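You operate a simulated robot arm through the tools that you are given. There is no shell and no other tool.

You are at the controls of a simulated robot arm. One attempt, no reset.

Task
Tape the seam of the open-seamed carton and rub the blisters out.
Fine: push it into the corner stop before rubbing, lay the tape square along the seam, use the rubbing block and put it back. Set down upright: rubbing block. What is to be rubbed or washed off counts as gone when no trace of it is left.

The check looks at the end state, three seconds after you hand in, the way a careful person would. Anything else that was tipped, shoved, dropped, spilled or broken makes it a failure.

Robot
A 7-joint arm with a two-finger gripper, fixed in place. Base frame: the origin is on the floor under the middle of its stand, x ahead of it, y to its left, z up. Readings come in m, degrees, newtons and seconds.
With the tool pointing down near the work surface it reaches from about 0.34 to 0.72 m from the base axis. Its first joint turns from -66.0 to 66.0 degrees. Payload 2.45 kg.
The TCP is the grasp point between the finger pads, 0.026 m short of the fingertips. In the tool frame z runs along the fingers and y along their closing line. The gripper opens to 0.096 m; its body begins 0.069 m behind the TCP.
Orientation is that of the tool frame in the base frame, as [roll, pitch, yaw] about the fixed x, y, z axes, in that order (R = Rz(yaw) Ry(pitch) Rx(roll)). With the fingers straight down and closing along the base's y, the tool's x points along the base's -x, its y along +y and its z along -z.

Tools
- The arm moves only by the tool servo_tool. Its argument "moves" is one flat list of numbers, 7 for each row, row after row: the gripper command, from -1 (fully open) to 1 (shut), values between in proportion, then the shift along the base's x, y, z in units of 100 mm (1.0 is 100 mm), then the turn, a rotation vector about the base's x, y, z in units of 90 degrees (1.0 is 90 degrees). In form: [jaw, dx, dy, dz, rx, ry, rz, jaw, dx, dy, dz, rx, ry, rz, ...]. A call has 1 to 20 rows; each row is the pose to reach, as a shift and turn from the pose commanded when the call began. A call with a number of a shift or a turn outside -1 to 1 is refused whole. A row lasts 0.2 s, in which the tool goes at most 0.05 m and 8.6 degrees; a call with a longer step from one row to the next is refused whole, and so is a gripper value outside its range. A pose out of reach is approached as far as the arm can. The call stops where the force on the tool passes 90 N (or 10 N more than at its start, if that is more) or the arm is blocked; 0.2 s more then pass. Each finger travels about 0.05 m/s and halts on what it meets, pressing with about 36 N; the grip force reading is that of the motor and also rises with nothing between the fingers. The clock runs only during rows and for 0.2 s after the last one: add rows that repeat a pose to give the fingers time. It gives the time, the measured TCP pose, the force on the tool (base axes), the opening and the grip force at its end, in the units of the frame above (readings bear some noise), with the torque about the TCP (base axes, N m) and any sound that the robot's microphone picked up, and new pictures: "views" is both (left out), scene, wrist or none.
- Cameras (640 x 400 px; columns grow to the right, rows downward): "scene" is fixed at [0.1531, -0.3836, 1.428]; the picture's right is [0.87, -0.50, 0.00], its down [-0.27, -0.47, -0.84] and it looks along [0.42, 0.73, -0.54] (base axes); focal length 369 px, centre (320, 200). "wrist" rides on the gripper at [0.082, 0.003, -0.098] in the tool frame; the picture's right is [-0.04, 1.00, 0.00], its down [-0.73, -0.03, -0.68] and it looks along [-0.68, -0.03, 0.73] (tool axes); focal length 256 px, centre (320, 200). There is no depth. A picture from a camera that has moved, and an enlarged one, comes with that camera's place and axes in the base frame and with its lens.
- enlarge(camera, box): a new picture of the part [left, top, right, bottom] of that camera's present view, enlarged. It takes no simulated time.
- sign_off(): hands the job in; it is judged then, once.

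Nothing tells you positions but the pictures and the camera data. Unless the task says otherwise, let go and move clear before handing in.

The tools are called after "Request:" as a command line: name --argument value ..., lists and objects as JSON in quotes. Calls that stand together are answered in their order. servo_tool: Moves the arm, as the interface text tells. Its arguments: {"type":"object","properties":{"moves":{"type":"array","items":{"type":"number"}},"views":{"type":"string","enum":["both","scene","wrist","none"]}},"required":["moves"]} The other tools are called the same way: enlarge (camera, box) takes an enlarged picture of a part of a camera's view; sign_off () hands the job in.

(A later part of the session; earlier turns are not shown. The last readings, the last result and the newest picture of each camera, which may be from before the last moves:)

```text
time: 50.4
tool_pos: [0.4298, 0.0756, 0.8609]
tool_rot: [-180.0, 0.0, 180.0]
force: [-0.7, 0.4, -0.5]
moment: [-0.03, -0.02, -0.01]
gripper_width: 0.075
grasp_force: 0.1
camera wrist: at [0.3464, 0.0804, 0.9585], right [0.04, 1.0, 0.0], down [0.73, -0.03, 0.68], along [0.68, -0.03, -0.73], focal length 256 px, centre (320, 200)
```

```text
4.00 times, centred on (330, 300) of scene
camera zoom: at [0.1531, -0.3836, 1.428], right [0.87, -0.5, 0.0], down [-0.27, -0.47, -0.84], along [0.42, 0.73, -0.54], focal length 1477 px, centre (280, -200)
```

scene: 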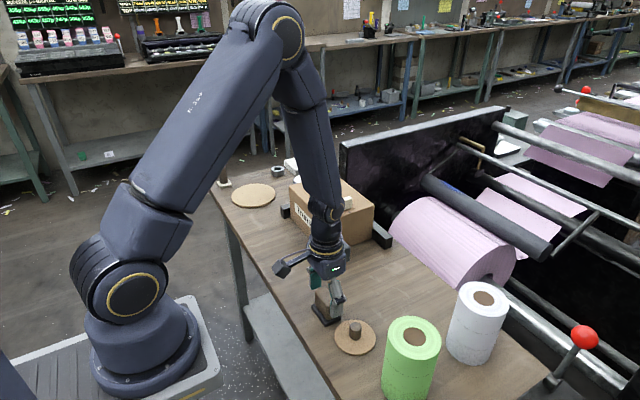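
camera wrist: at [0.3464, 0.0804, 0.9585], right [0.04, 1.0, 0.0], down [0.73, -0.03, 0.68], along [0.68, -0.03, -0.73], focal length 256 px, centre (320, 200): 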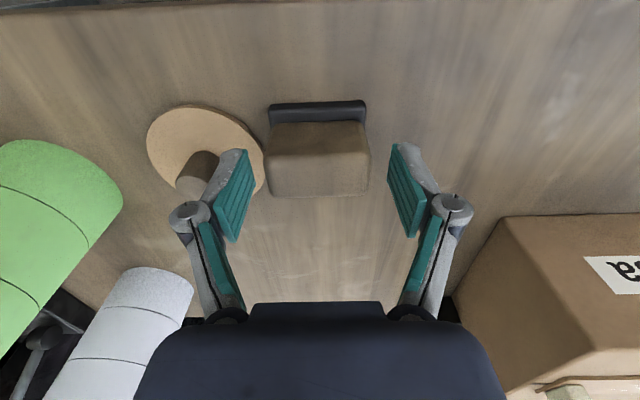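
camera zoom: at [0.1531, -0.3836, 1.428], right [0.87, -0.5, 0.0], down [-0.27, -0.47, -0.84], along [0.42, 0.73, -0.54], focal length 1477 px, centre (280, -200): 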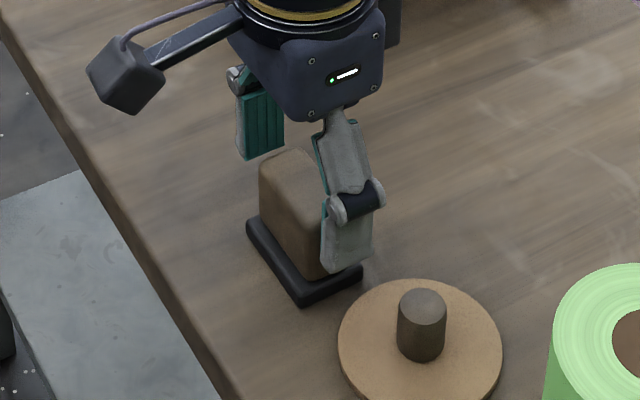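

Everything is lined up. I'll go down the last 18 mm and close on the handle.

Request:
servo_tool --moves '[-0.56, 0.01, 0, -0.1, 0, 0, 0, -0.56, 0.01, 0, -0.18, 0, 0, 0, -0.56, 0.01, 0, -0.18, 0, 0, 0, -0.2, 0.01, 0, -0.18, 0, 0, 0, 0.2, 0.01, 0, -0.18, 0, 0, 0, 0.6, 0.01, 0, -0.18, 0, 0, 0, 1, 0.01, 0, -0.18, 0, 0, 0, 1, 0.01, 0, -0.18, 0, 0, 0, 1, 0.01, 0, -0.18, 0, 0, 0]' --views "both"

Request:
enlarge --camera "wrist" --box '[200, 80, 440, 230]'

Request:
enlarge --camera "scene" --box '[280, 250, 380, 350]'

```text
time: 52.4
tool_pos: [0.4309, 0.0771, 0.8428]
tool_rot: [180.0, 0.0, 180.0]
force: [-0.1, -1.8, 2.1]
moment: [-0.03, -0.01, -0.01]
gripper_width: 0.0552
grasp_force: 36.3
camera wrist: at [0.3485, 0.0816, 0.9405], right [0.04, 1.0, 0.0], down [0.73, -0.03, 0.68], along [0.68, -0.03, -0.73], focal length 256 px, centre (320, 200)
```

scene: 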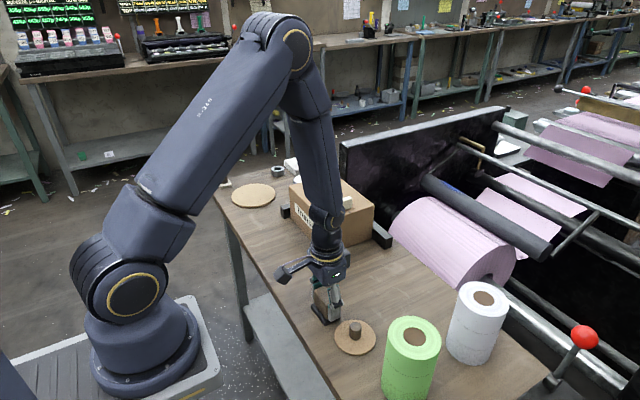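
wrist: 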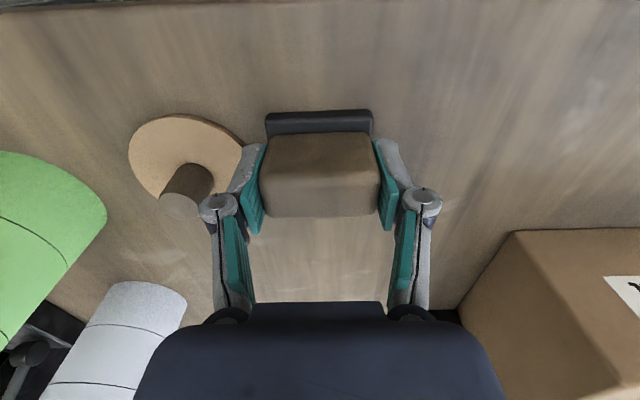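

```text
2.67 times, centred on (320, 155) of wrist
camera zoom: at [0.3485, 0.0816, 0.9405], right [0.04, 1.0, 0.0], down [0.73, -0.03, 0.68], along [0.68, -0.03, -0.73], focal length 683 px, centre (320, 320)
```

zoom: 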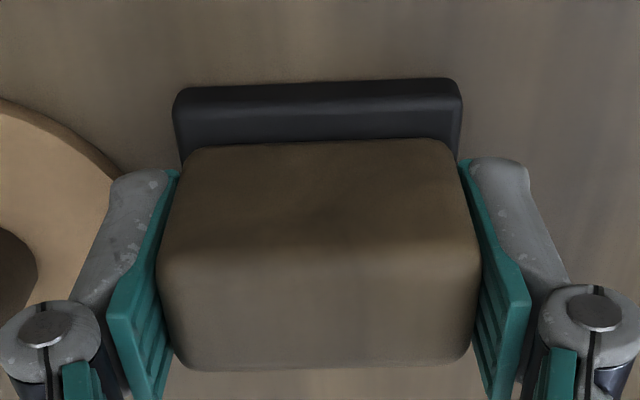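

```text
4.00 times, centred on (330, 300) of scene
camera zoom: at [0.153, -0.3837, 1.428], right [0.87, -0.5, 0.0], down [-0.27, -0.47, -0.84], along [0.42, 0.73, -0.54], focal length 1477 px, centre (280, -200)
```

zoom: 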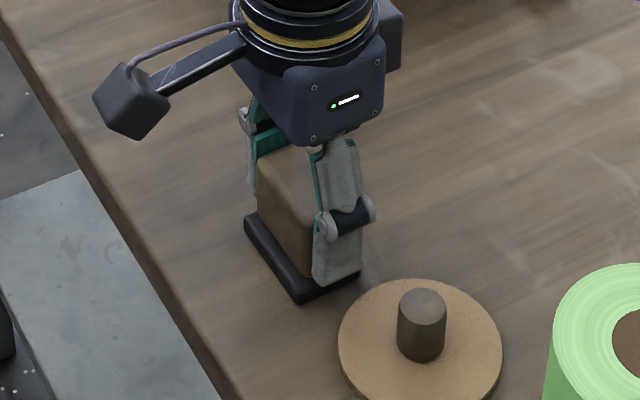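

The handle is gripped (55 mm, 36 N). I'll lift a little and check that the black sole comes up with it.

Request:
servo_tool --moves '[1, 0, 0, 0.1, 0, 0, 0, 1, 0, 0, 0.3, 0, 0, 0, 1, 0, 0, 0.3, 0, 0, 0]' --views "both"

Request:
enlarge --camera "scene" --box '[280, 250, 380, 350]'

```text
time: 53.2
tool_pos: [0.4311, 0.0777, 0.8747]
tool_rot: [-180.0, 0.1, 179.9]
force: [0.5, 0.3, -0.1]
moment: [-0.02, 0.01, 0.01]
gripper_width: 0.0549
grasp_force: 35.9
camera wrist: at [0.3485, 0.082, 0.9718], right [0.04, 1.0, 0.0], down [0.73, -0.03, 0.68], along [0.68, -0.03, -0.73], focal length 256 px, centre (320, 200)
```

scene: 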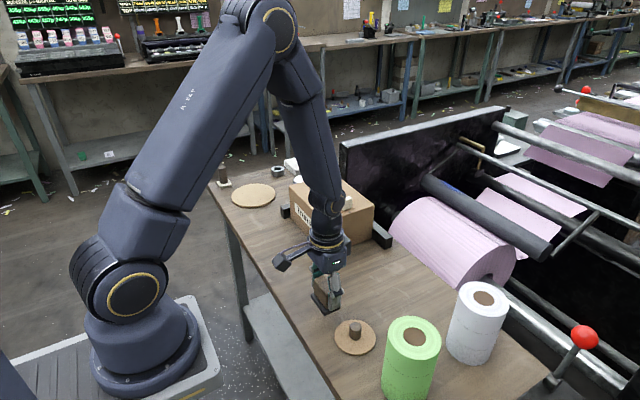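
wrist: 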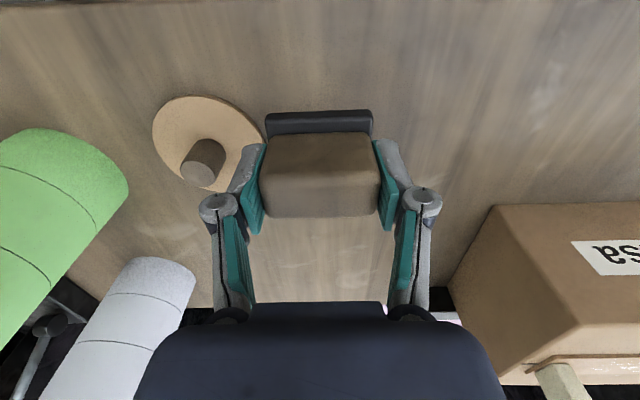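

```text
4.00 times, centred on (330, 300) of scene
camera zoom: at [0.1531, -0.3836, 1.428], right [0.87, -0.5, 0.0], down [-0.27, -0.47, -0.84], along [0.42, 0.73, -0.54], focal length 1477 px, centre (280, -200)
```

zoom: 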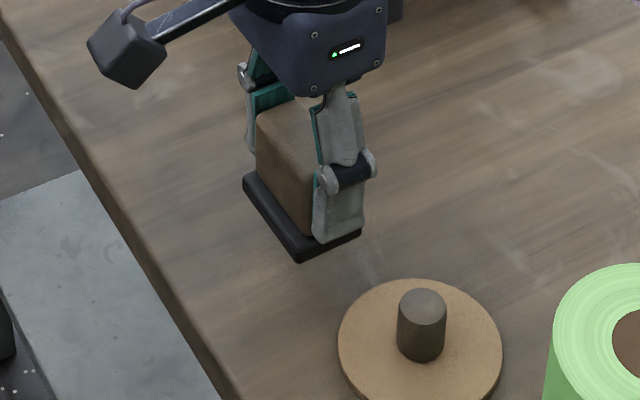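

The sole comes up with the handle. I'll carry the block up and over to the tape, approaching at (0.593, 0.31), past the tab.

Request:
servo_tool --moves '[1, 0, 0, 0.4, 0, 0, 0, 1, 0, 0, 0.8, 0, 0, 0, 1, 0, 0, 1.0, 0, 0, 0]' --views "none"

Request:
servo_tool --moves '[1, 0.1, 0.1, 0.45, 0, 0, 0, 1, 0.4, 0.4, 0.45, 0, 0, 0, 1, 0.7, 0.7, 0.45, 0, 0, 0, 1, 1.0, 1.0, 0.45, 0, 0, 0]' --views "none"

Request:
servo_tool --moves '[1, 0.2, 0.33, 0, 0, 0, 0, 1, 0.4, 0.66, 0, 0, 0, 0, 1, 0.62, 1.0, 0, 0, 0, 0]' --views "none"

Request:
servo_tool --moves '[1, 0, 0.33, 0, 0, 0, 0, 1, 0, 0.33, -0.2, 0, 0, 0, 1, 0, 0.33, -0.2, 0, 0, 0]' --views "both"

Request:
enlarge --camera "scene" --box '[280, 140, 400, 240]'

```text
time: 54.0
tool_pos: [0.4321, 0.076, 0.9699]
tool_rot: [-180.0, 0.1, 179.9]
force: [-0.2, -0.3, -0.2]
moment: [-0.02, -0.03, 0.01]
gripper_width: 0.0553
grasp_force: 36.6
```

```text
time: 55.0
tool_pos: [0.5329, 0.1751, 1.019]
tool_rot: [180.0, 0.0, 179.9]
force: [-0.4, 0.3, -1.2]
moment: [0.01, 0.0, -0.01]
gripper_width: 0.0553
grasp_force: 35.8
```

```text
time: 55.8
tool_pos: [0.5915, 0.2735, 1.0189]
tool_rot: [180.0, 0.0, 180.0]
force: [-0.1, -0.2, -1.3]
moment: [-0.02, -0.02, -0.02]
gripper_width: 0.0551
grasp_force: 36.2
```

```text
time: 56.6
tool_pos: [0.5933, 0.3101, 1.0011]
tool_rot: [180.0, 0.0, -180.0]
force: [0.0, 0.8, -0.4]
moment: [-0.01, -0.03, 0.02]
gripper_width: 0.055
grasp_force: 36.3
camera wrist: at [0.5102, 0.314, 1.0978], right [0.04, 1.0, 0.0], down [0.73, -0.03, 0.68], along [0.68, -0.03, -0.73], focal length 256 px, centre (320, 200)
```

scene: 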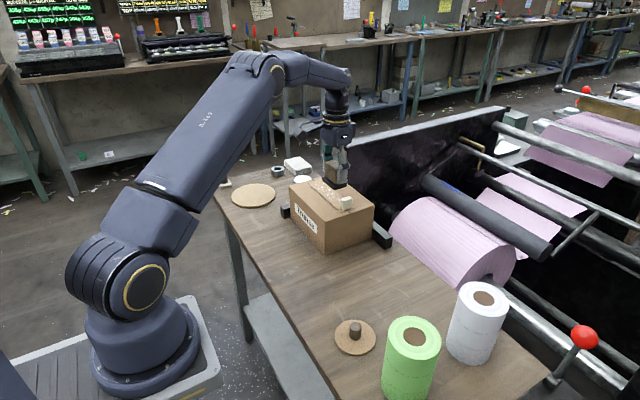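
wrist: 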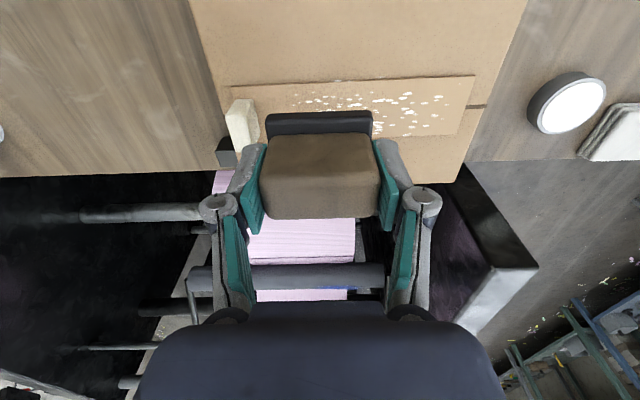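

```text
4.00 times, centred on (340, 190) of scene
camera zoom: at [0.1531, -0.3836, 1.428], right [0.87, -0.5, 0.0], down [-0.27, -0.47, -0.84], along [0.42, 0.73, -0.54], focal length 1477 px, centre (240, 240)
```

zoom: 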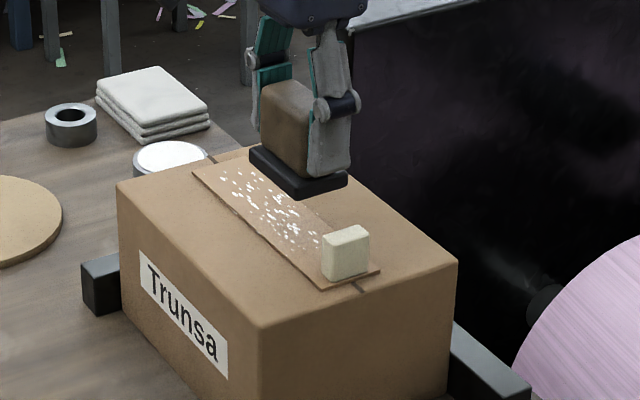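

The block is above the tape just past the tab. I'll lower it gently until the sole touches.

Request:
servo_tool --moves '[1, 0, 0, -0.2, 0, 0, 0, 1, 0, 0, -0.34, 0, 0, 0, 1, 0, 0, -0.38, 0, 0, 0, 1, 0, 0, -0.38, 0, 0, 0]' --views "none"

Request:
servo_tool --moves '[1, 0, 0, -0.01, 0, 0, 0, 1, 0, 0, -0.02, 0, 0, 0, 1, 0, 0, -0.02, 0, 0, 0]' --views "none"

```text
time: 57.6
tool_pos: [0.5925, 0.3104, 0.9596]
tool_rot: [180.0, -0.1, 180.0]
force: [0.4, 0.4, -0.6]
moment: [0.0, 0.03, 0.01]
gripper_width: 0.0549
grasp_force: 35.8
```

```text
time: 58.4
tool_pos: [0.593, 0.3105, 0.9577]
tool_rot: [179.9, 0.0, 180.0]
force: [-0.8, -0.2, -0.7]
moment: [-0.03, 0.01, -0.02]
gripper_width: 0.0549
grasp_force: 35.9
```

Request:
servo_tool --moves '[1, 0, 0, -0.01, 0, 0, 0, 1, 0, 0, -0.02, 0, 0, 0, 1, 0, 0, -0.02, 0, 0, 0]' --views "none"

```text
time: 59.2
tool_pos: [0.5947, 0.3118, 0.956]
tool_rot: [-180.0, 0.0, -179.9]
force: [0.5, 0.4, -0.5]
moment: [0.01, 0.0, -0.03]
gripper_width: 0.0551
grasp_force: 36.0
```

Request:
servo_tool --moves '[1, 0, 0, -0.01, 0, 0, 0, 1, 0, 0, -0.015, 0, 0, 0, 1, 0, 0, -0.015, 0, 0, 0]' --views "none"

```text
time: 60.0
tool_pos: [0.5938, 0.3104, 0.9556]
tool_rot: [-180.0, 0.0, -180.0]
force: [0.2, -1.2, 1.0]
moment: [0.0, -0.03, 0.02]
gripper_width: 0.055
grasp_force: 35.8
```

Request:
servo_tool --moves '[1, 0, 0, -0.01, 0, 0, 0, 1, 0, 0, -0.015, 0, 0, 0, 1, 0, 0, -0.015, 0, 0, 0]' --views "none"

```text
time: 60.8
tool_pos: [0.5941, 0.3117, 0.9554]
tool_rot: [179.9, 0.1, 180.0]
force: [-1.7, -1.0, 18.4]
moment: [-0.1, 0.1, 0.01]
gripper_width: 0.0552
grasp_force: 36.2
```

Contact is at 18 N. I'll make the first stroke along +y, toward the stop.

Request:
servo_tool --moves '[1, 0, 0.1, 0, 0, 0, 0, 1, 0, 0.2, 0, 0, 0, 0, 1, 0, 0.3, 0, 0, 0, 0, 1, 0, 0.4, 0, 0, 0, 0, 1, 0, 0.5, 0, 0, 0, 0, 1, 0, 0.6, 0, 0, 0, 0, 1, 0, 0.7, 0, 0, 0, 0, 1, 0, 0.8, 0, 0, 0, 0]' --views "both"

Request:
enlarge --camera "scene" --box '[280, 140, 400, 240]'

```text
time: 62.6
tool_pos: [0.5937, 0.3917, 0.9555]
tool_rot: [179.9, 0.0, -179.9]
force: [2.5, -3.7, 10.3]
moment: [-0.14, -0.14, 0.03]
gripper_width: 0.0553
grasp_force: 35.9
camera wrist: at [0.5103, 0.3942, 1.0528], right [0.04, 1.0, 0.0], down [0.73, -0.03, 0.68], along [0.68, -0.03, -0.73], focal length 256 px, centre (320, 200)
```

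scene: 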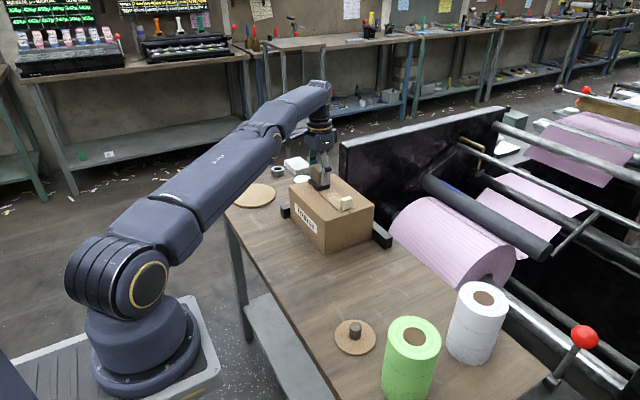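
wrist: 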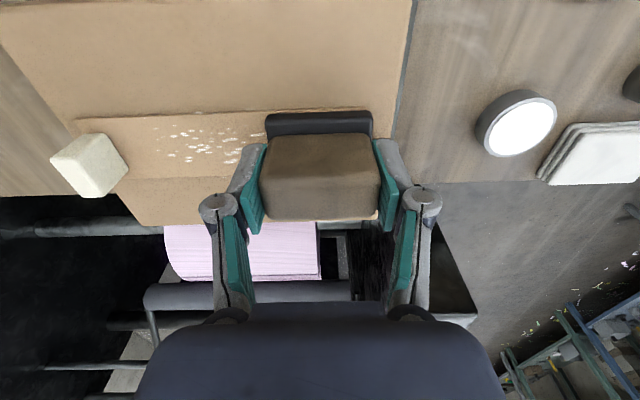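

```text
4.00 times, centred on (340, 190) of scene
camera zoom: at [0.1529, -0.3839, 1.428], right [0.87, -0.5, 0.0], down [-0.27, -0.47, -0.84], along [0.42, 0.73, -0.54], focal length 1477 px, centre (240, 240)
```

zoom: 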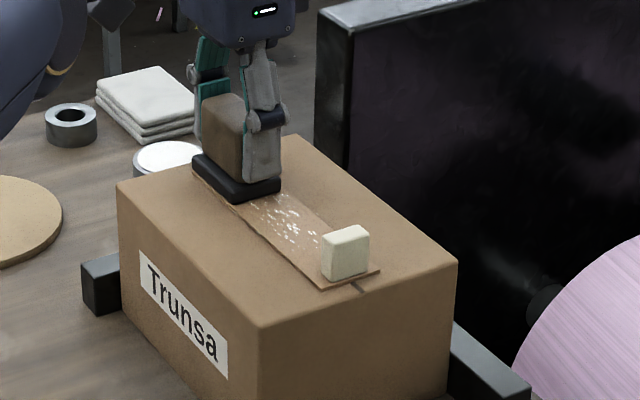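

Request:
enlarge --camera "wrist" --box '[60, 90, 280, 200]'

Request:
enlarge --camera "scene" --box '[325, 175, 385, 220]'

```text
2.91 times, centred on (170, 145) of wrist
camera zoom: at [0.5103, 0.3942, 1.0528], right [0.04, 1.0, 0.0], down [0.73, -0.03, 0.68], along [0.68, -0.03, -0.73], focal length 745 px, centre (756, 360)
```

zoom: 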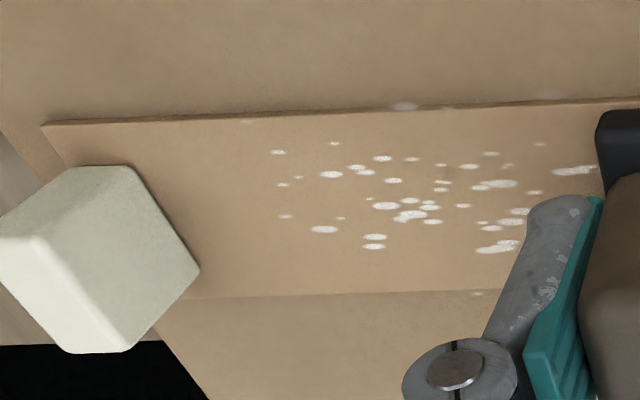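

```text
8.89 times, centred on (355, 198) of scene
camera zoom: at [0.1529, -0.3839, 1.428], right [0.87, -0.5, 0.0], down [-0.27, -0.47, -0.84], along [0.42, 0.73, -0.54], focal length 3282 px, centre (9, 222)
```

zoom: 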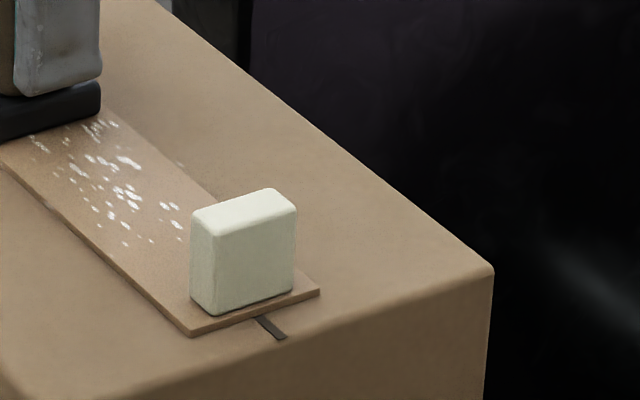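

The blisters are fading gradually, so they need more rubbing. I'll do back-and-forth strokes with a bit more pressure, still modest so the carton stays put.

Request:
servo_tool --moves '[1, 0, -0.2, -0.005, 0, 0, 0, 1, 0, -0.4, -0.01, 0, 0, 0, 1, 0, -0.6, -0.01, 0, 0, 0, 1, 0, -0.8, -0.01, 0, 0, 0, 1, 0, -0.6, -0.01, 0, 0, 0, 1, 0, -0.4, -0.01, 0, 0, 0, 1, 0, -0.2, -0.01, 0, 0, 0, 1, 0, 0, -0.01, 0, 0, 0, 1, 0, -0.2, -0.01, 0, 0, 0, 1, 0, -0.4, -0.01, 0, 0, 0, 1, 0, -0.6, -0.01, 0, 0, 0, 1, 0, -0.8, -0.01, 0, 0, 0]' --views "both"

Request:
enlarge --camera "scene" --box '[300, 160, 400, 230]'

Request:
enlarge --camera "wrist" --box '[200, 80, 500, 200]'

```text
time: 65.2
tool_pos: [0.5961, 0.3111, 0.9556]
tool_rot: [179.9, 0.0, -180.0]
force: [0.0, 2.8, 7.8]
moment: [0.34, -0.03, -0.04]
gripper_width: 0.0554
grasp_force: 36.3
out of reach, approached as far as the arm can: row 8
camera wrist: at [0.5126, 0.3152, 1.0527], right [0.04, 1.0, 0.0], down [0.73, -0.03, 0.68], along [0.68, -0.03, -0.73], focal length 256 px, centre (320, 200)
```

scene: 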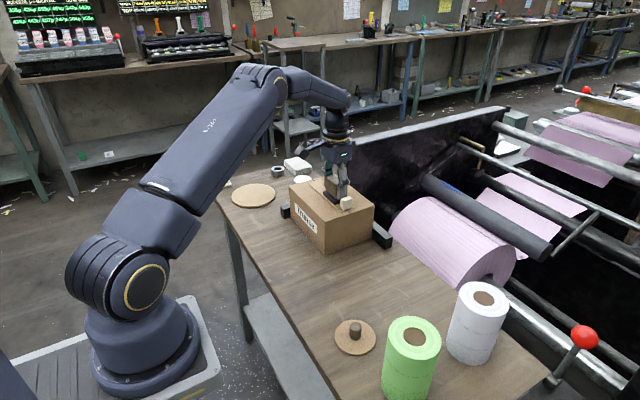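
wrist: 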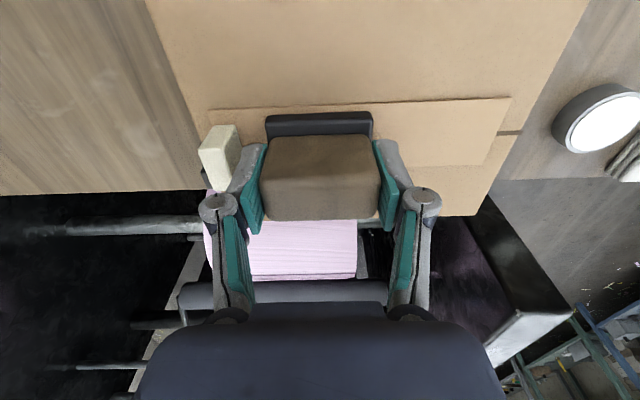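

```text
5.71 times, centred on (350, 195) of scene
camera zoom: at [0.1529, -0.3836, 1.4281], right [0.87, -0.5, 0.0], down [-0.27, -0.47, -0.84], along [0.42, 0.73, -0.54], focal length 2110 px, centre (149, 229)
```

zoom: 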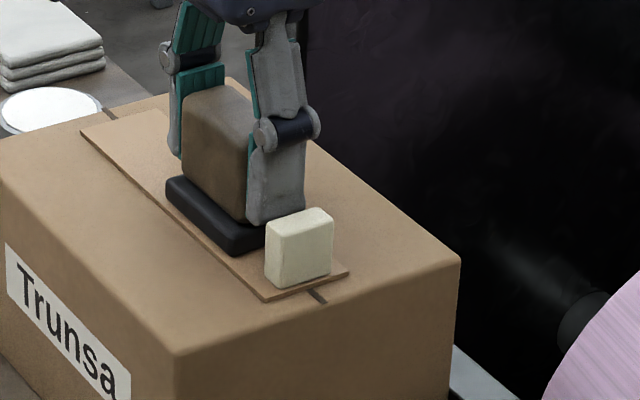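

```text
2.13 times, centred on (350, 140) of wrist
camera zoom: at [0.5126, 0.3152, 1.0527], right [0.04, 1.0, 0.0], down [0.73, -0.03, 0.68], along [0.68, -0.03, -0.73], focal length 546 px, centre (256, 328)
```

zoom: 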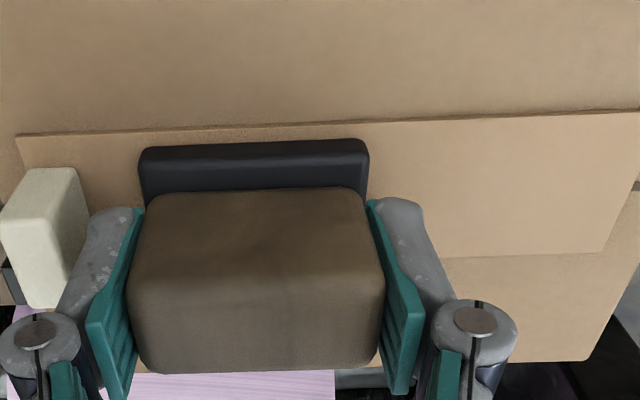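

The far half is already clean. I'll now make lateral passes (±12 mm in x) to cover the strip's edges and the part near the tab.

Request:
servo_tool --moves '[1, -0.06, 0, -0.005, 0, 0, 0, 1, -0.12, 0.2, -0.007, 0, 0, 0, 1, -0.12, 0.4, -0.007, 0, 0, 0, 1, -0.12, 0.6, -0.007, 0, 0, 0, 1, -0.12, 0.72, -0.007, 0, 0, 0, 1, -0.12, 0.5, -0.007, 0, 0, 0, 1, -0.12, 0.3, -0.007, 0, 0, 0, 1, -0.12, 0.1, -0.007, 0, 0, 0, 1, -0.12, 0, -0.007, 0, 0, 0, 1, 0, 0, -0.007, 0, 0, 0, 1, 0.12, 0, -0.007, 0, 0, 0, 1, 0.12, 0.2, -0.007, 0, 0, 0, 1, 0.12, 0.4, -0.007, 0, 0, 0, 1, 0.12, 0.6, -0.007, 0, 0, 0, 1, 0.12, 0.45, -0.007, 0, 0, 0, 1, 0.12, 0.3, -0.007, 0, 0, 0, 1, 0.12, 0.1, -0.007, 0, 0, 0, 1, 0.12, 0, -0.007, 0, 0, 0, 1, 0, 0, -0.007, 0, 0, 0]' --views "none"

```text
time: 69.2
tool_pos: [0.5952, 0.3105, 0.9519]
tool_rot: [-180.0, 0.0, -180.0]
force: [0.4, -1.0, 1.5]
moment: [-0.09, -0.04, 0.03]
gripper_width: 0.0552
grasp_force: 35.7
```

The tool sits about 4 mm lower at light force, so the block has probably slid up a little in the grip. I'll check visually.

Request:
servo_tool --moves '[1, 0, 0.1, 0.05, 0, 0, 0, 1, 0, 0.1, 0.3, 0, 0, 0, 1, 0, 0.1, 0.6, 0, 0, 0, 1, 0, 0.1, 0.6, 0, 0, 0]' --views "both"

Request:
enlarge --camera "scene" --box '[280, 140, 400, 240]'

Request:
enlarge --camera "scene" --box '[310, 170, 380, 220]'

Request:
enlarge --camera "wrist" --box '[180, 40, 520, 240]'

```text
time: 70.2
tool_pos: [0.5979, 0.3202, 1.0131]
tool_rot: [179.9, -0.1, 180.0]
force: [-0.6, 0.7, -0.7]
moment: [0.01, 0.0, -0.03]
gripper_width: 0.0553
grasp_force: 36.4
camera wrist: at [0.5141, 0.3257, 1.1106], right [0.04, 1.0, 0.0], down [0.73, -0.03, 0.68], along [0.68, -0.03, -0.73], focal length 256 px, centre (320, 200)
```

scene: 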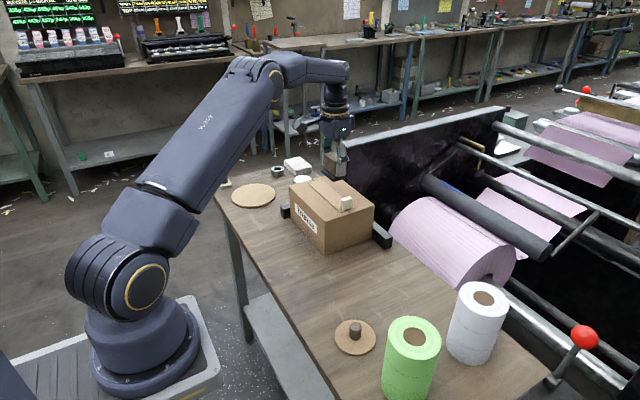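
wrist: 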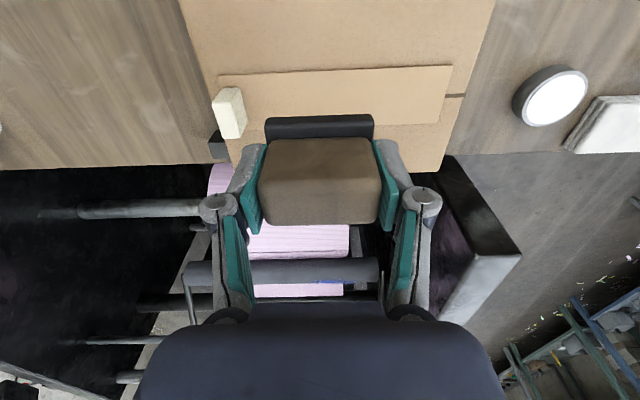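

```text
4.00 times, centred on (340, 190) of scene
camera zoom: at [0.1531, -0.3836, 1.428], right [0.87, -0.5, 0.0], down [-0.27, -0.47, -0.84], along [0.42, 0.73, -0.54], focal length 1477 px, centre (240, 240)
```

zoom: 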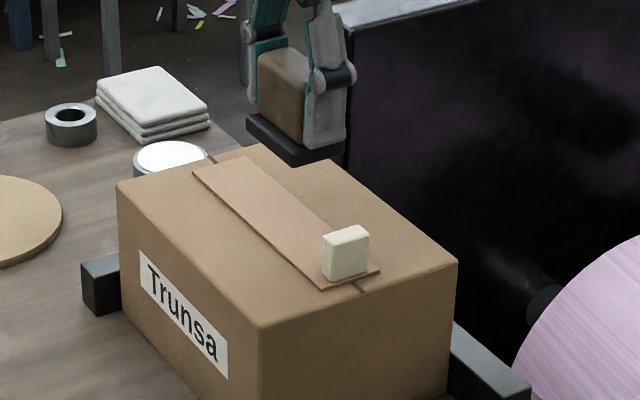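

```text
8.00 times, centred on (345, 195) of scene
camera zoom: at [0.1531, -0.3836, 1.428], right [0.87, -0.5, 0.0], down [-0.27, -0.47, -0.84], along [0.42, 0.73, -0.54], focal length 2954 px, centre (120, 240)
```

zoom: 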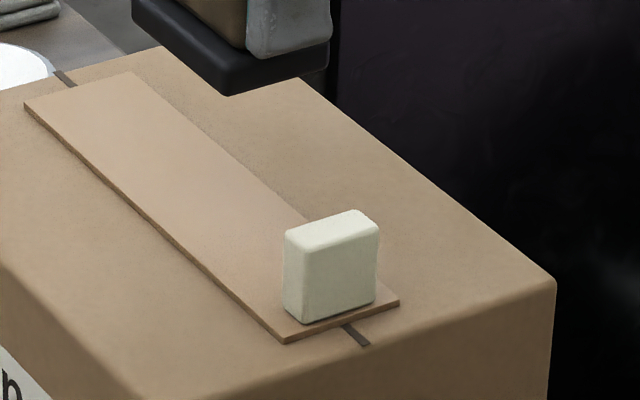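

```text
1.88 times, centred on (350, 140) of wrist
camera zoom: at [0.5141, 0.3257, 1.1106], right [0.04, 1.0, 0.0], down [0.73, -0.03, 0.68], along [0.68, -0.03, -0.73], focal length 482 px, centre (264, 313)
```

zoom: 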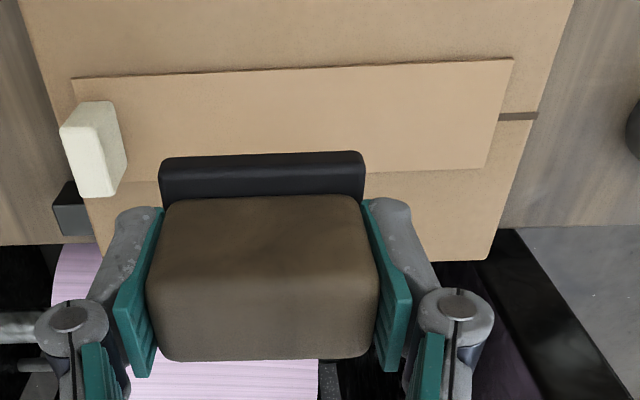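

The tape looks clean. I'll zoom in hard to check for any faint trace left.

Request:
enlarge --camera "scene" --box '[308, 174, 348, 199]'

Request:
enlarge --camera "scene" --box '[325, 188, 365, 213]'

Request:
enlarge --camera "wrist" --box '[210, 60, 340, 140]'

Request:
enlarge --camera "wrist" --box '[340, 55, 470, 135]'

```text
16.00 times, centred on (328, 186) of scene
camera zoom: at [0.1531, -0.3836, 1.428], right [0.87, -0.5, 0.0], down [-0.27, -0.47, -0.84], along [0.42, 0.73, -0.54], focal length 5907 px, centre (192, 416)
```

zoom: 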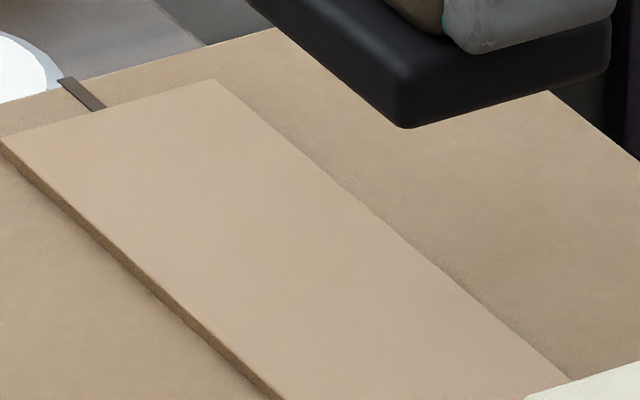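

```text
16.00 times, centred on (345, 200) of scene
camera zoom: at [0.1531, -0.3836, 1.428], right [0.87, -0.5, 0.0], down [-0.27, -0.47, -0.84], along [0.42, 0.73, -0.54], focal length 5907 px, centre (-80, 192)
```

zoom: 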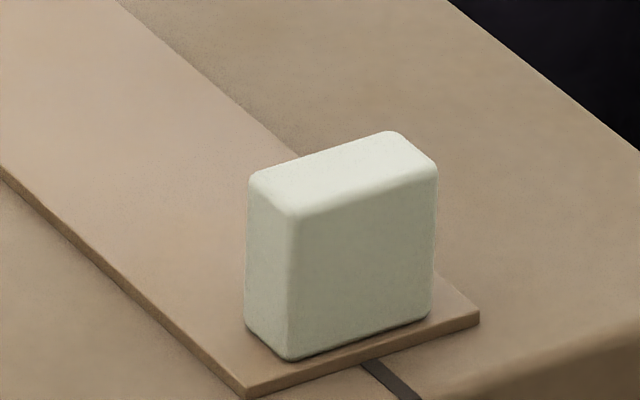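

```text
4.92 times, centred on (275, 100) of wrist
camera zoom: at [0.5141, 0.3257, 1.1106], right [0.04, 1.0, 0.0], down [0.73, -0.03, 0.68], along [0.68, -0.03, -0.73], focal length 1260 px, centre (542, 692)
```

zoom: 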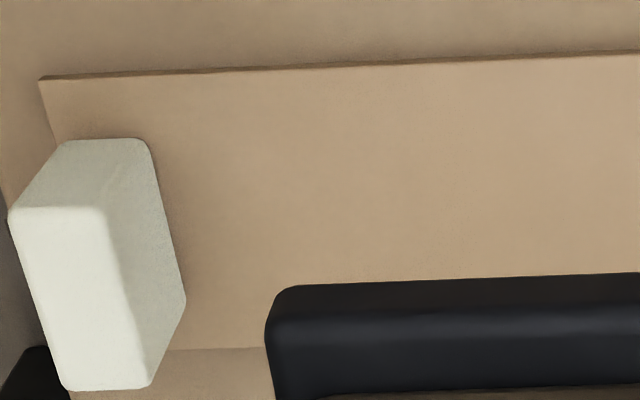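

```text
4.92 times, centred on (405, 95) of wrist
camera zoom: at [0.5141, 0.3257, 1.1106], right [0.04, 1.0, 0.0], down [0.73, -0.03, 0.68], along [0.68, -0.03, -0.73], focal length 1260 px, centre (-98, 717)
```

zoom: 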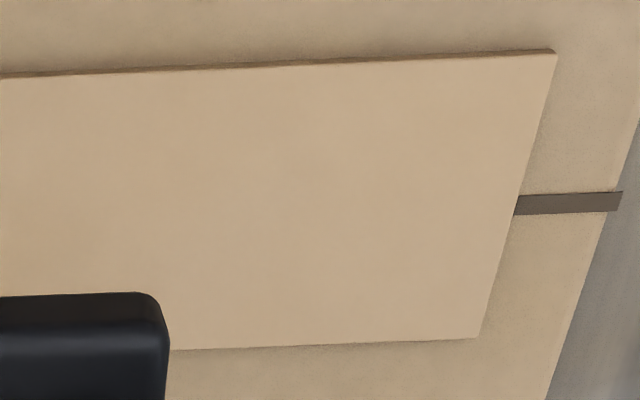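

No visible trace remains. For safety I'll do one more light pass over three lanes, so I'll lower again to light contact.

Request:
servo_tool --moves '[1, -0.12, -0.1, 0, 0, 0, 0, 1, -0.12, -0.1, -0.3, 0, 0, 0, 1, -0.12, -0.1, -0.5, 0, 0, 0, 1, -0.12, -0.1, -0.58, 0, 0, 0, 1, -0.12, -0.1, -0.61, 0, 0, 0, 1, -0.12, -0.1, -0.61, 0, 0, 0]' --views "none"

```text
time: 71.6
tool_pos: [0.5828, 0.3103, 0.9514]
tool_rot: [179.9, 0.0, -180.0]
force: [0.1, -0.9, 6.2]
moment: [-0.17, -0.01, -0.01]
gripper_width: 0.0553
grasp_force: 36.0
```

Request:
servo_tool --moves '[1, 0, 0.2, -0.005, 0, 0, 0, 1, 0, 0.4, -0.005, 0, 0, 0, 1, 0, 0.6, -0.005, 0, 0, 0, 1, 0, 0.76, -0.005, 0, 0, 0, 1, 0, 0.55, -0.005, 0, 0, 0, 1, 0, 0.35, -0.005, 0, 0, 0, 1, 0, 0.15, -0.005, 0, 0, 0, 1, 0, 0, -0.005, 0, 0, 0, 1, 0.12, 0, -0.005, 0, 0, 0, 1, 0.12, 0.2, -0.005, 0, 0, 0, 1, 0.12, 0.4, -0.005, 0, 0, 0, 1, 0.12, 0.6, -0.005, 0, 0, 0, 1, 0.12, 0.76, -0.005, 0, 0, 0, 1, 0.12, 0.55, -0.005, 0, 0, 0, 1, 0.12, 0.35, -0.005, 0, 0, 0, 1, 0.12, 0.15, -0.005, 0, 0, 0, 1, 0.12, 0, -0.005, 0, 0, 0]' --views "none"

Request:
servo_tool --moves '[1, 0.12, 0, 0, 0, 0, 0, 1, 0.12, 0.2, 0, 0, 0, 0, 1, 0.12, 0.4, 0, 0, 0, 0, 1, 0.12, 0.6, 0, 0, 0, 0, 1, 0.12, 0.7, 0, 0, 0, 0, 1, 0.12, 0.5, 0, 0, 0, 0, 1, 0.12, 0.3, 0, 0, 0, 0, 1, 0.12, 0.1, 0, 0, 0, 0, 1, 0.12, 0, 0, 0, 0, 0, 1, 0.12, 0.2, 0, 0, 0, 0, 1, 0.12, 0.4, 0, 0, 0, 0]' --views "both"

```text
time: 75.2
tool_pos: [0.5937, 0.3088, 0.9523]
tool_rot: [-179.9, -0.2, 179.9]
force: [0.3, 1.0, 0.0]
moment: [0.05, -0.01, 0.0]
gripper_width: 0.0552
grasp_force: 35.7
```

```text
time: 77.6
tool_pos: [0.6058, 0.3528, 0.9526]
tool_rot: [-179.9, 0.0, -179.9]
force: [-0.5, -1.4, 3.7]
moment: [-0.05, 0.03, -0.02]
gripper_width: 0.0548
grasp_force: 36.0
out of reach, approached as far as the arm can: row 5
camera wrist: at [0.5238, 0.3573, 1.0495], right [0.04, 1.0, 0.0], down [0.73, -0.03, 0.68], along [0.68, -0.03, -0.73], focal length 256 px, centre (320, 200)
```

scene: 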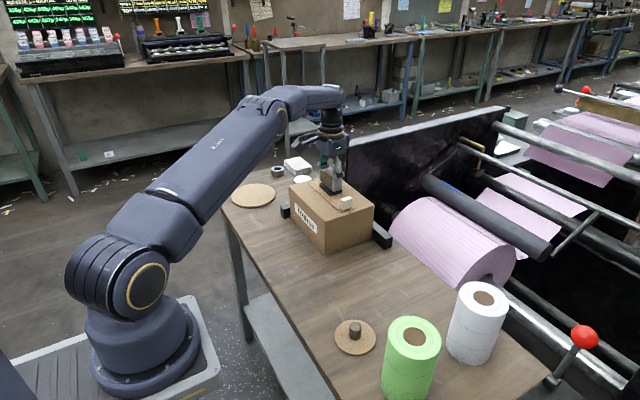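
wrist: 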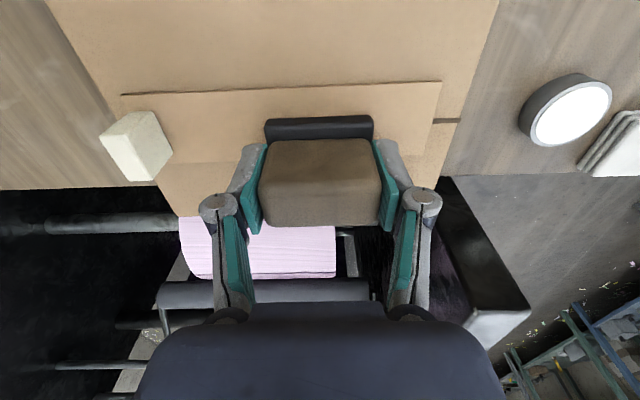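

Done rubbing. I'll lift off, inspect the tape, then carry the block back to its place.

Request:
servo_tool --moves '[1, 0, 0, 0.1, 0, 0, 0, 1, 0, 0, 0.4, 0, 0, 0, 1, 0, 0, 0.7, 0, 0, 0]' --views "none"

Request:
servo_tool --moves '[1, -0.3, -0.3, 0, 0, 0, 0, 1, -0.6, -0.6, 0, 0, 0, 0, 1, -0.9, -0.9, 0, 0, 0, 0, 1, -1.0, -1.0, 0, 0, 0, 0]' --views "none"

Request:
servo_tool --moves '[1, -0.25, -0.3, 0, 0, 0, 0, 1, -0.5, -0.6, 0, 0, 0, 0, 1, -0.74, -0.9, 0, 0, 0, 0, 1, -0.74, -1.0, 0, 0, 0, 0]' --views "none"

Request:
servo_tool --moves '[1, 0, -0.4, 0, 0, 0, 0, 1, 0, -0.73, 0, 0, 0, 0, 1, 0, -0.73, 0, 0, 0, 0]' --views "both"

Request:
enlarge --camera "scene" --box '[300, 160, 400, 230]'

Request:
enlarge --camera "scene" --box '[280, 190, 400, 350]'

```text
time: 78.4
tool_pos: [0.6059, 0.3504, 1.0243]
tool_rot: [-179.9, 0.0, -180.0]
force: [-0.6, 0.3, -1.1]
moment: [-0.01, -0.01, 0.04]
gripper_width: 0.0551
grasp_force: 35.5
```

```text
time: 79.4
tool_pos: [0.5055, 0.2492, 1.0192]
tool_rot: [180.0, 0.1, 179.9]
force: [-0.1, -0.8, -1.0]
moment: [0.05, 0.0, -0.01]
gripper_width: 0.055
grasp_force: 36.2
```

```text
time: 80.4
tool_pos: [0.4306, 0.1506, 1.023]
tool_rot: [179.9, -0.1, 180.0]
force: [-0.7, -0.2, -1.3]
moment: [-0.03, -0.01, 0.01]
gripper_width: 0.055
grasp_force: 36.1
```

```text
time: 81.2
tool_pos: [0.4348, 0.0769, 1.0231]
tool_rot: [180.0, 0.0, 179.9]
force: [-0.1, -0.2, -1.9]
moment: [0.02, 0.03, 0.02]
gripper_width: 0.0551
grasp_force: 36.1
camera wrist: at [0.3521, 0.0814, 1.1208], right [0.04, 1.0, 0.0], down [0.73, -0.03, 0.68], along [0.68, -0.03, -0.73], focal length 256 px, centre (320, 200)
```

scene: 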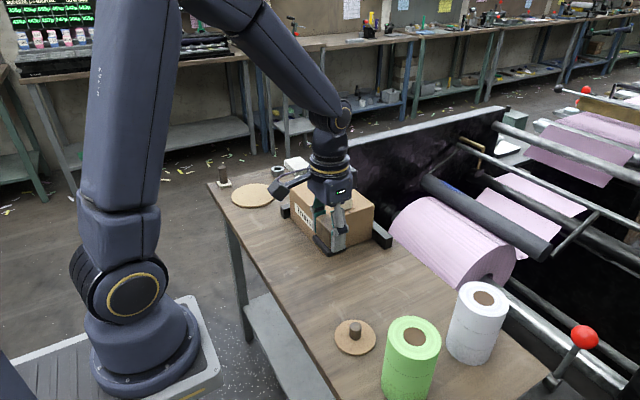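
wrist: 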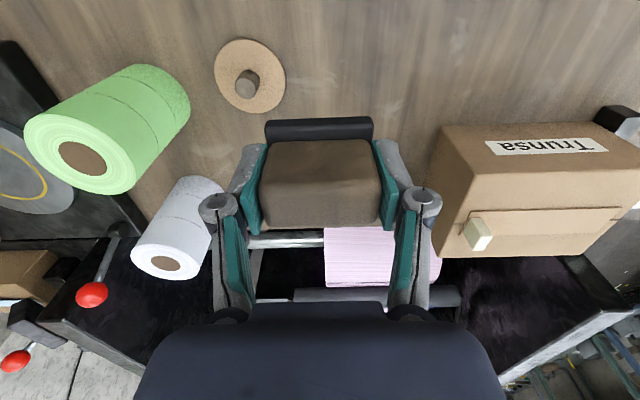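

```text
5.71 times, centred on (350, 195) of scene
camera zoom: at [0.153, -0.3836, 1.428], right [0.87, -0.5, 0.0], down [-0.27, -0.47, -0.84], along [0.42, 0.73, -0.54], focal length 2110 px, centre (149, 229)
```

zoom: 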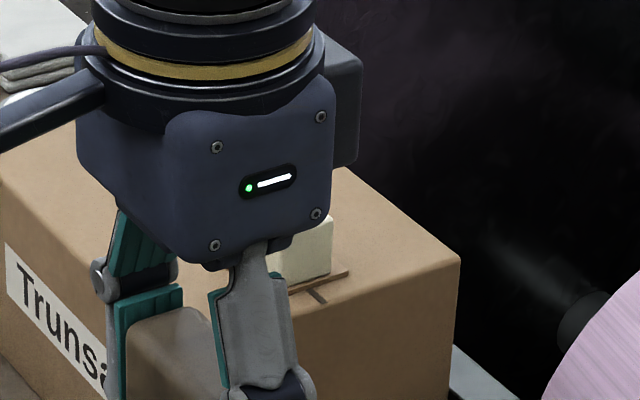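

```text
2.50 times, centred on (340, 270) of scene
camera zoom: at [0.153, -0.3836, 1.428], right [0.87, -0.5, 0.0], down [-0.27, -0.47, -0.84], along [0.42, 0.73, -0.54], focal length 923 px, centre (270, 25)
```

zoom: 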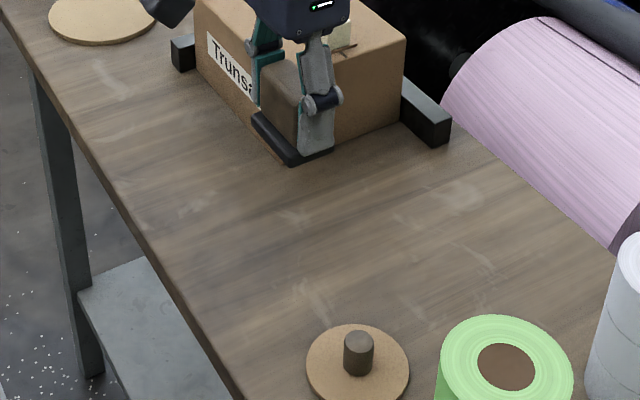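

I'm above the home spot. I'll lower in stages.

Request:
servo_tool --moves '[1, 0, 0, -0.3, 0, 0, 0, 1, 0, 0, -0.6, 0, 0, 0, 1, 0, 0, -0.9, 0, 0, 0, 1, 0, 0, -1.0, 0, 0, 0, 1, 0, 0, -1.0, 0, 0, 0]' --views "none"

Request:
servo_tool --moves '[1, 0, 0, -0.3, 0, 0, 0, 1, 0, 0, -0.55, 0, 0, 0, 1, 0, 0, -0.62, 0, 0, 0, 1, 0, 0, -0.62, 0, 0, 0]' --views "both"

Request:
enlarge --camera "wrist" --box '[120, 80, 440, 240]'

Request:
enlarge --camera "scene" --box '[280, 250, 380, 350]'

```text
time: 82.4
tool_pos: [0.4318, 0.0784, 0.9222]
tool_rot: [-180.0, 0.0, 180.0]
force: [-0.2, -0.7, -0.2]
moment: [-0.01, 0.01, -0.01]
gripper_width: 0.0551
grasp_force: 36.1
```

```text
time: 83.4
tool_pos: [0.4318, 0.0776, 0.8578]
tool_rot: [180.0, 0.0, -179.9]
force: [0.5, 1.0, -2.0]
moment: [0.0, 0.03, 0.01]
gripper_width: 0.0551
grasp_force: 36.0
camera wrist: at [0.349, 0.0822, 0.9549], right [0.04, 1.0, 0.0], down [0.73, -0.03, 0.68], along [0.68, -0.03, -0.73], focal length 256 px, centre (320, 200)
```

scene: 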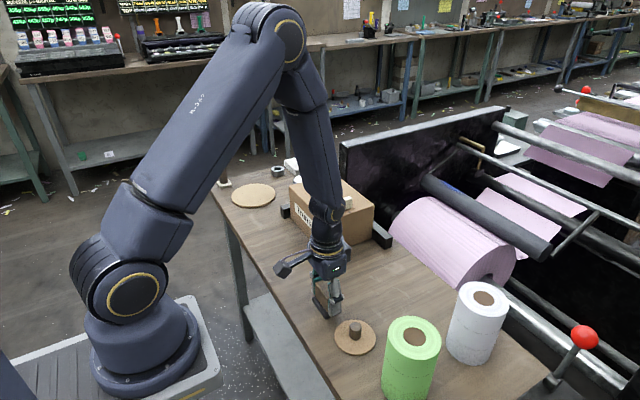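
wrist: 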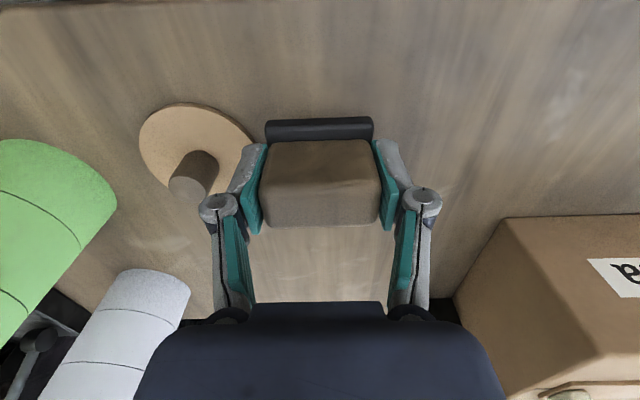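

```text
2.00 times, centred on (280, 160) of wrist
camera zoom: at [0.349, 0.0822, 0.9549], right [0.04, 1.0, 0.0], down [0.73, -0.03, 0.68], along [0.68, -0.03, -0.73], focal length 512 px, centre (400, 280)
```

zoom: 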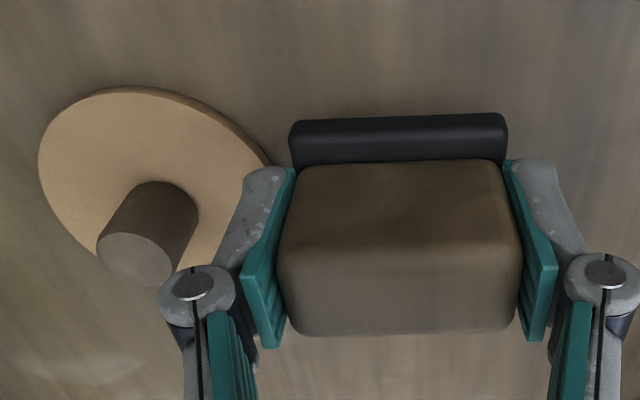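

```text
4.00 times, centred on (330, 300) of scene
camera zoom: at [0.1531, -0.3836, 1.428], right [0.87, -0.5, 0.0], down [-0.27, -0.47, -0.84], along [0.42, 0.73, -0.54], focal length 1477 px, centre (280, -200)
```

zoom: 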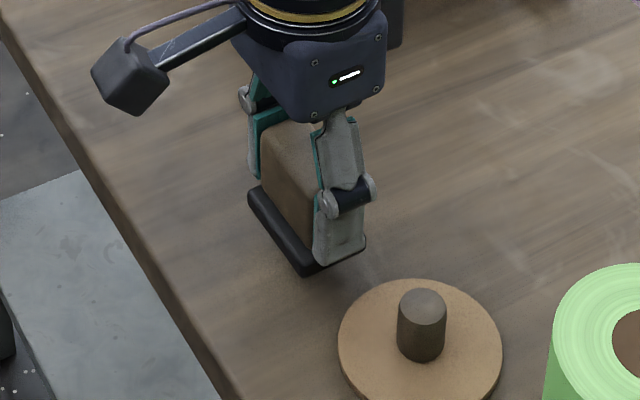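

The block is over its place and upright. I'll lower the last bit in small steps and watch the force.

Request:
servo_tool --moves '[1, 0, 0, -0.05, 0, 0, 0, 1, 0, 0, -0.1, 0, 0, 0, 1, 0, 0, -0.14, 0, 0, 0, 1, 0, 0, -0.14, 0, 0, 0]' --views "none"

Request:
servo_tool --moves '[1, 0, 0, -0.01, 0, 0, 0, 1, 0, 0, -0.02, 0, 0, 0, 1, 0, 0, -0.02, 0, 0, 0]' --views "none"

```text
time: 84.4
tool_pos: [0.431, 0.0781, 0.8441]
tool_rot: [179.9, 0.0, -180.0]
force: [0.6, 0.5, -1.6]
moment: [-0.02, -0.01, 0.0]
gripper_width: 0.055
grasp_force: 36.8
```

```text
time: 85.2
tool_pos: [0.4325, 0.0784, 0.8431]
tool_rot: [179.9, -0.1, -180.0]
force: [0.4, 0.4, -0.8]
moment: [0.01, 0.01, -0.03]
gripper_width: 0.0553
grasp_force: 35.6
```

Request:
servo_tool --moves '[1, 0, 0, -0.01, 0, 0, 0, 1, 0, 0, -0.015, 0, 0, 0, 1, 0, 0, -0.015, 0, 0, 0]' --views "none"

```text
time: 86.0
tool_pos: [0.4324, 0.0788, 0.8423]
tool_rot: [-180.0, 0.0, -180.0]
force: [0.2, 0.3, -1.3]
moment: [-0.03, 0.01, 0.03]
gripper_width: 0.0548
grasp_force: 36.0
```

Request:
servo_tool --moves '[1, 0, 0, -0.01, 0, 0, 0, 1, 0, 0, -0.015, 0, 0, 0, 1, 0, 0, -0.015, 0, 0, 0]' --views "none"

```text
time: 86.8
tool_pos: [0.4308, 0.0782, 0.8388]
tool_rot: [-180.0, -0.2, 179.9]
force: [-0.5, 0.1, -1.5]
moment: [0.02, -0.03, 0.02]
gripper_width: 0.055
grasp_force: 35.7
```

Request:
servo_tool --moves '[1, 0, 0, -0.01, 0, 0, 0, 1, 0, 0, -0.01, 0, 0, 0]' --views "none"

```text
time: 87.4
tool_pos: [0.4337, 0.0776, 0.8391]
tool_rot: [-179.9, 0.1, -180.0]
force: [-1.2, 1.4, 11.8]
moment: [0.09, -0.05, 0.01]
gripper_width: 0.0551
grasp_force: 35.3
```

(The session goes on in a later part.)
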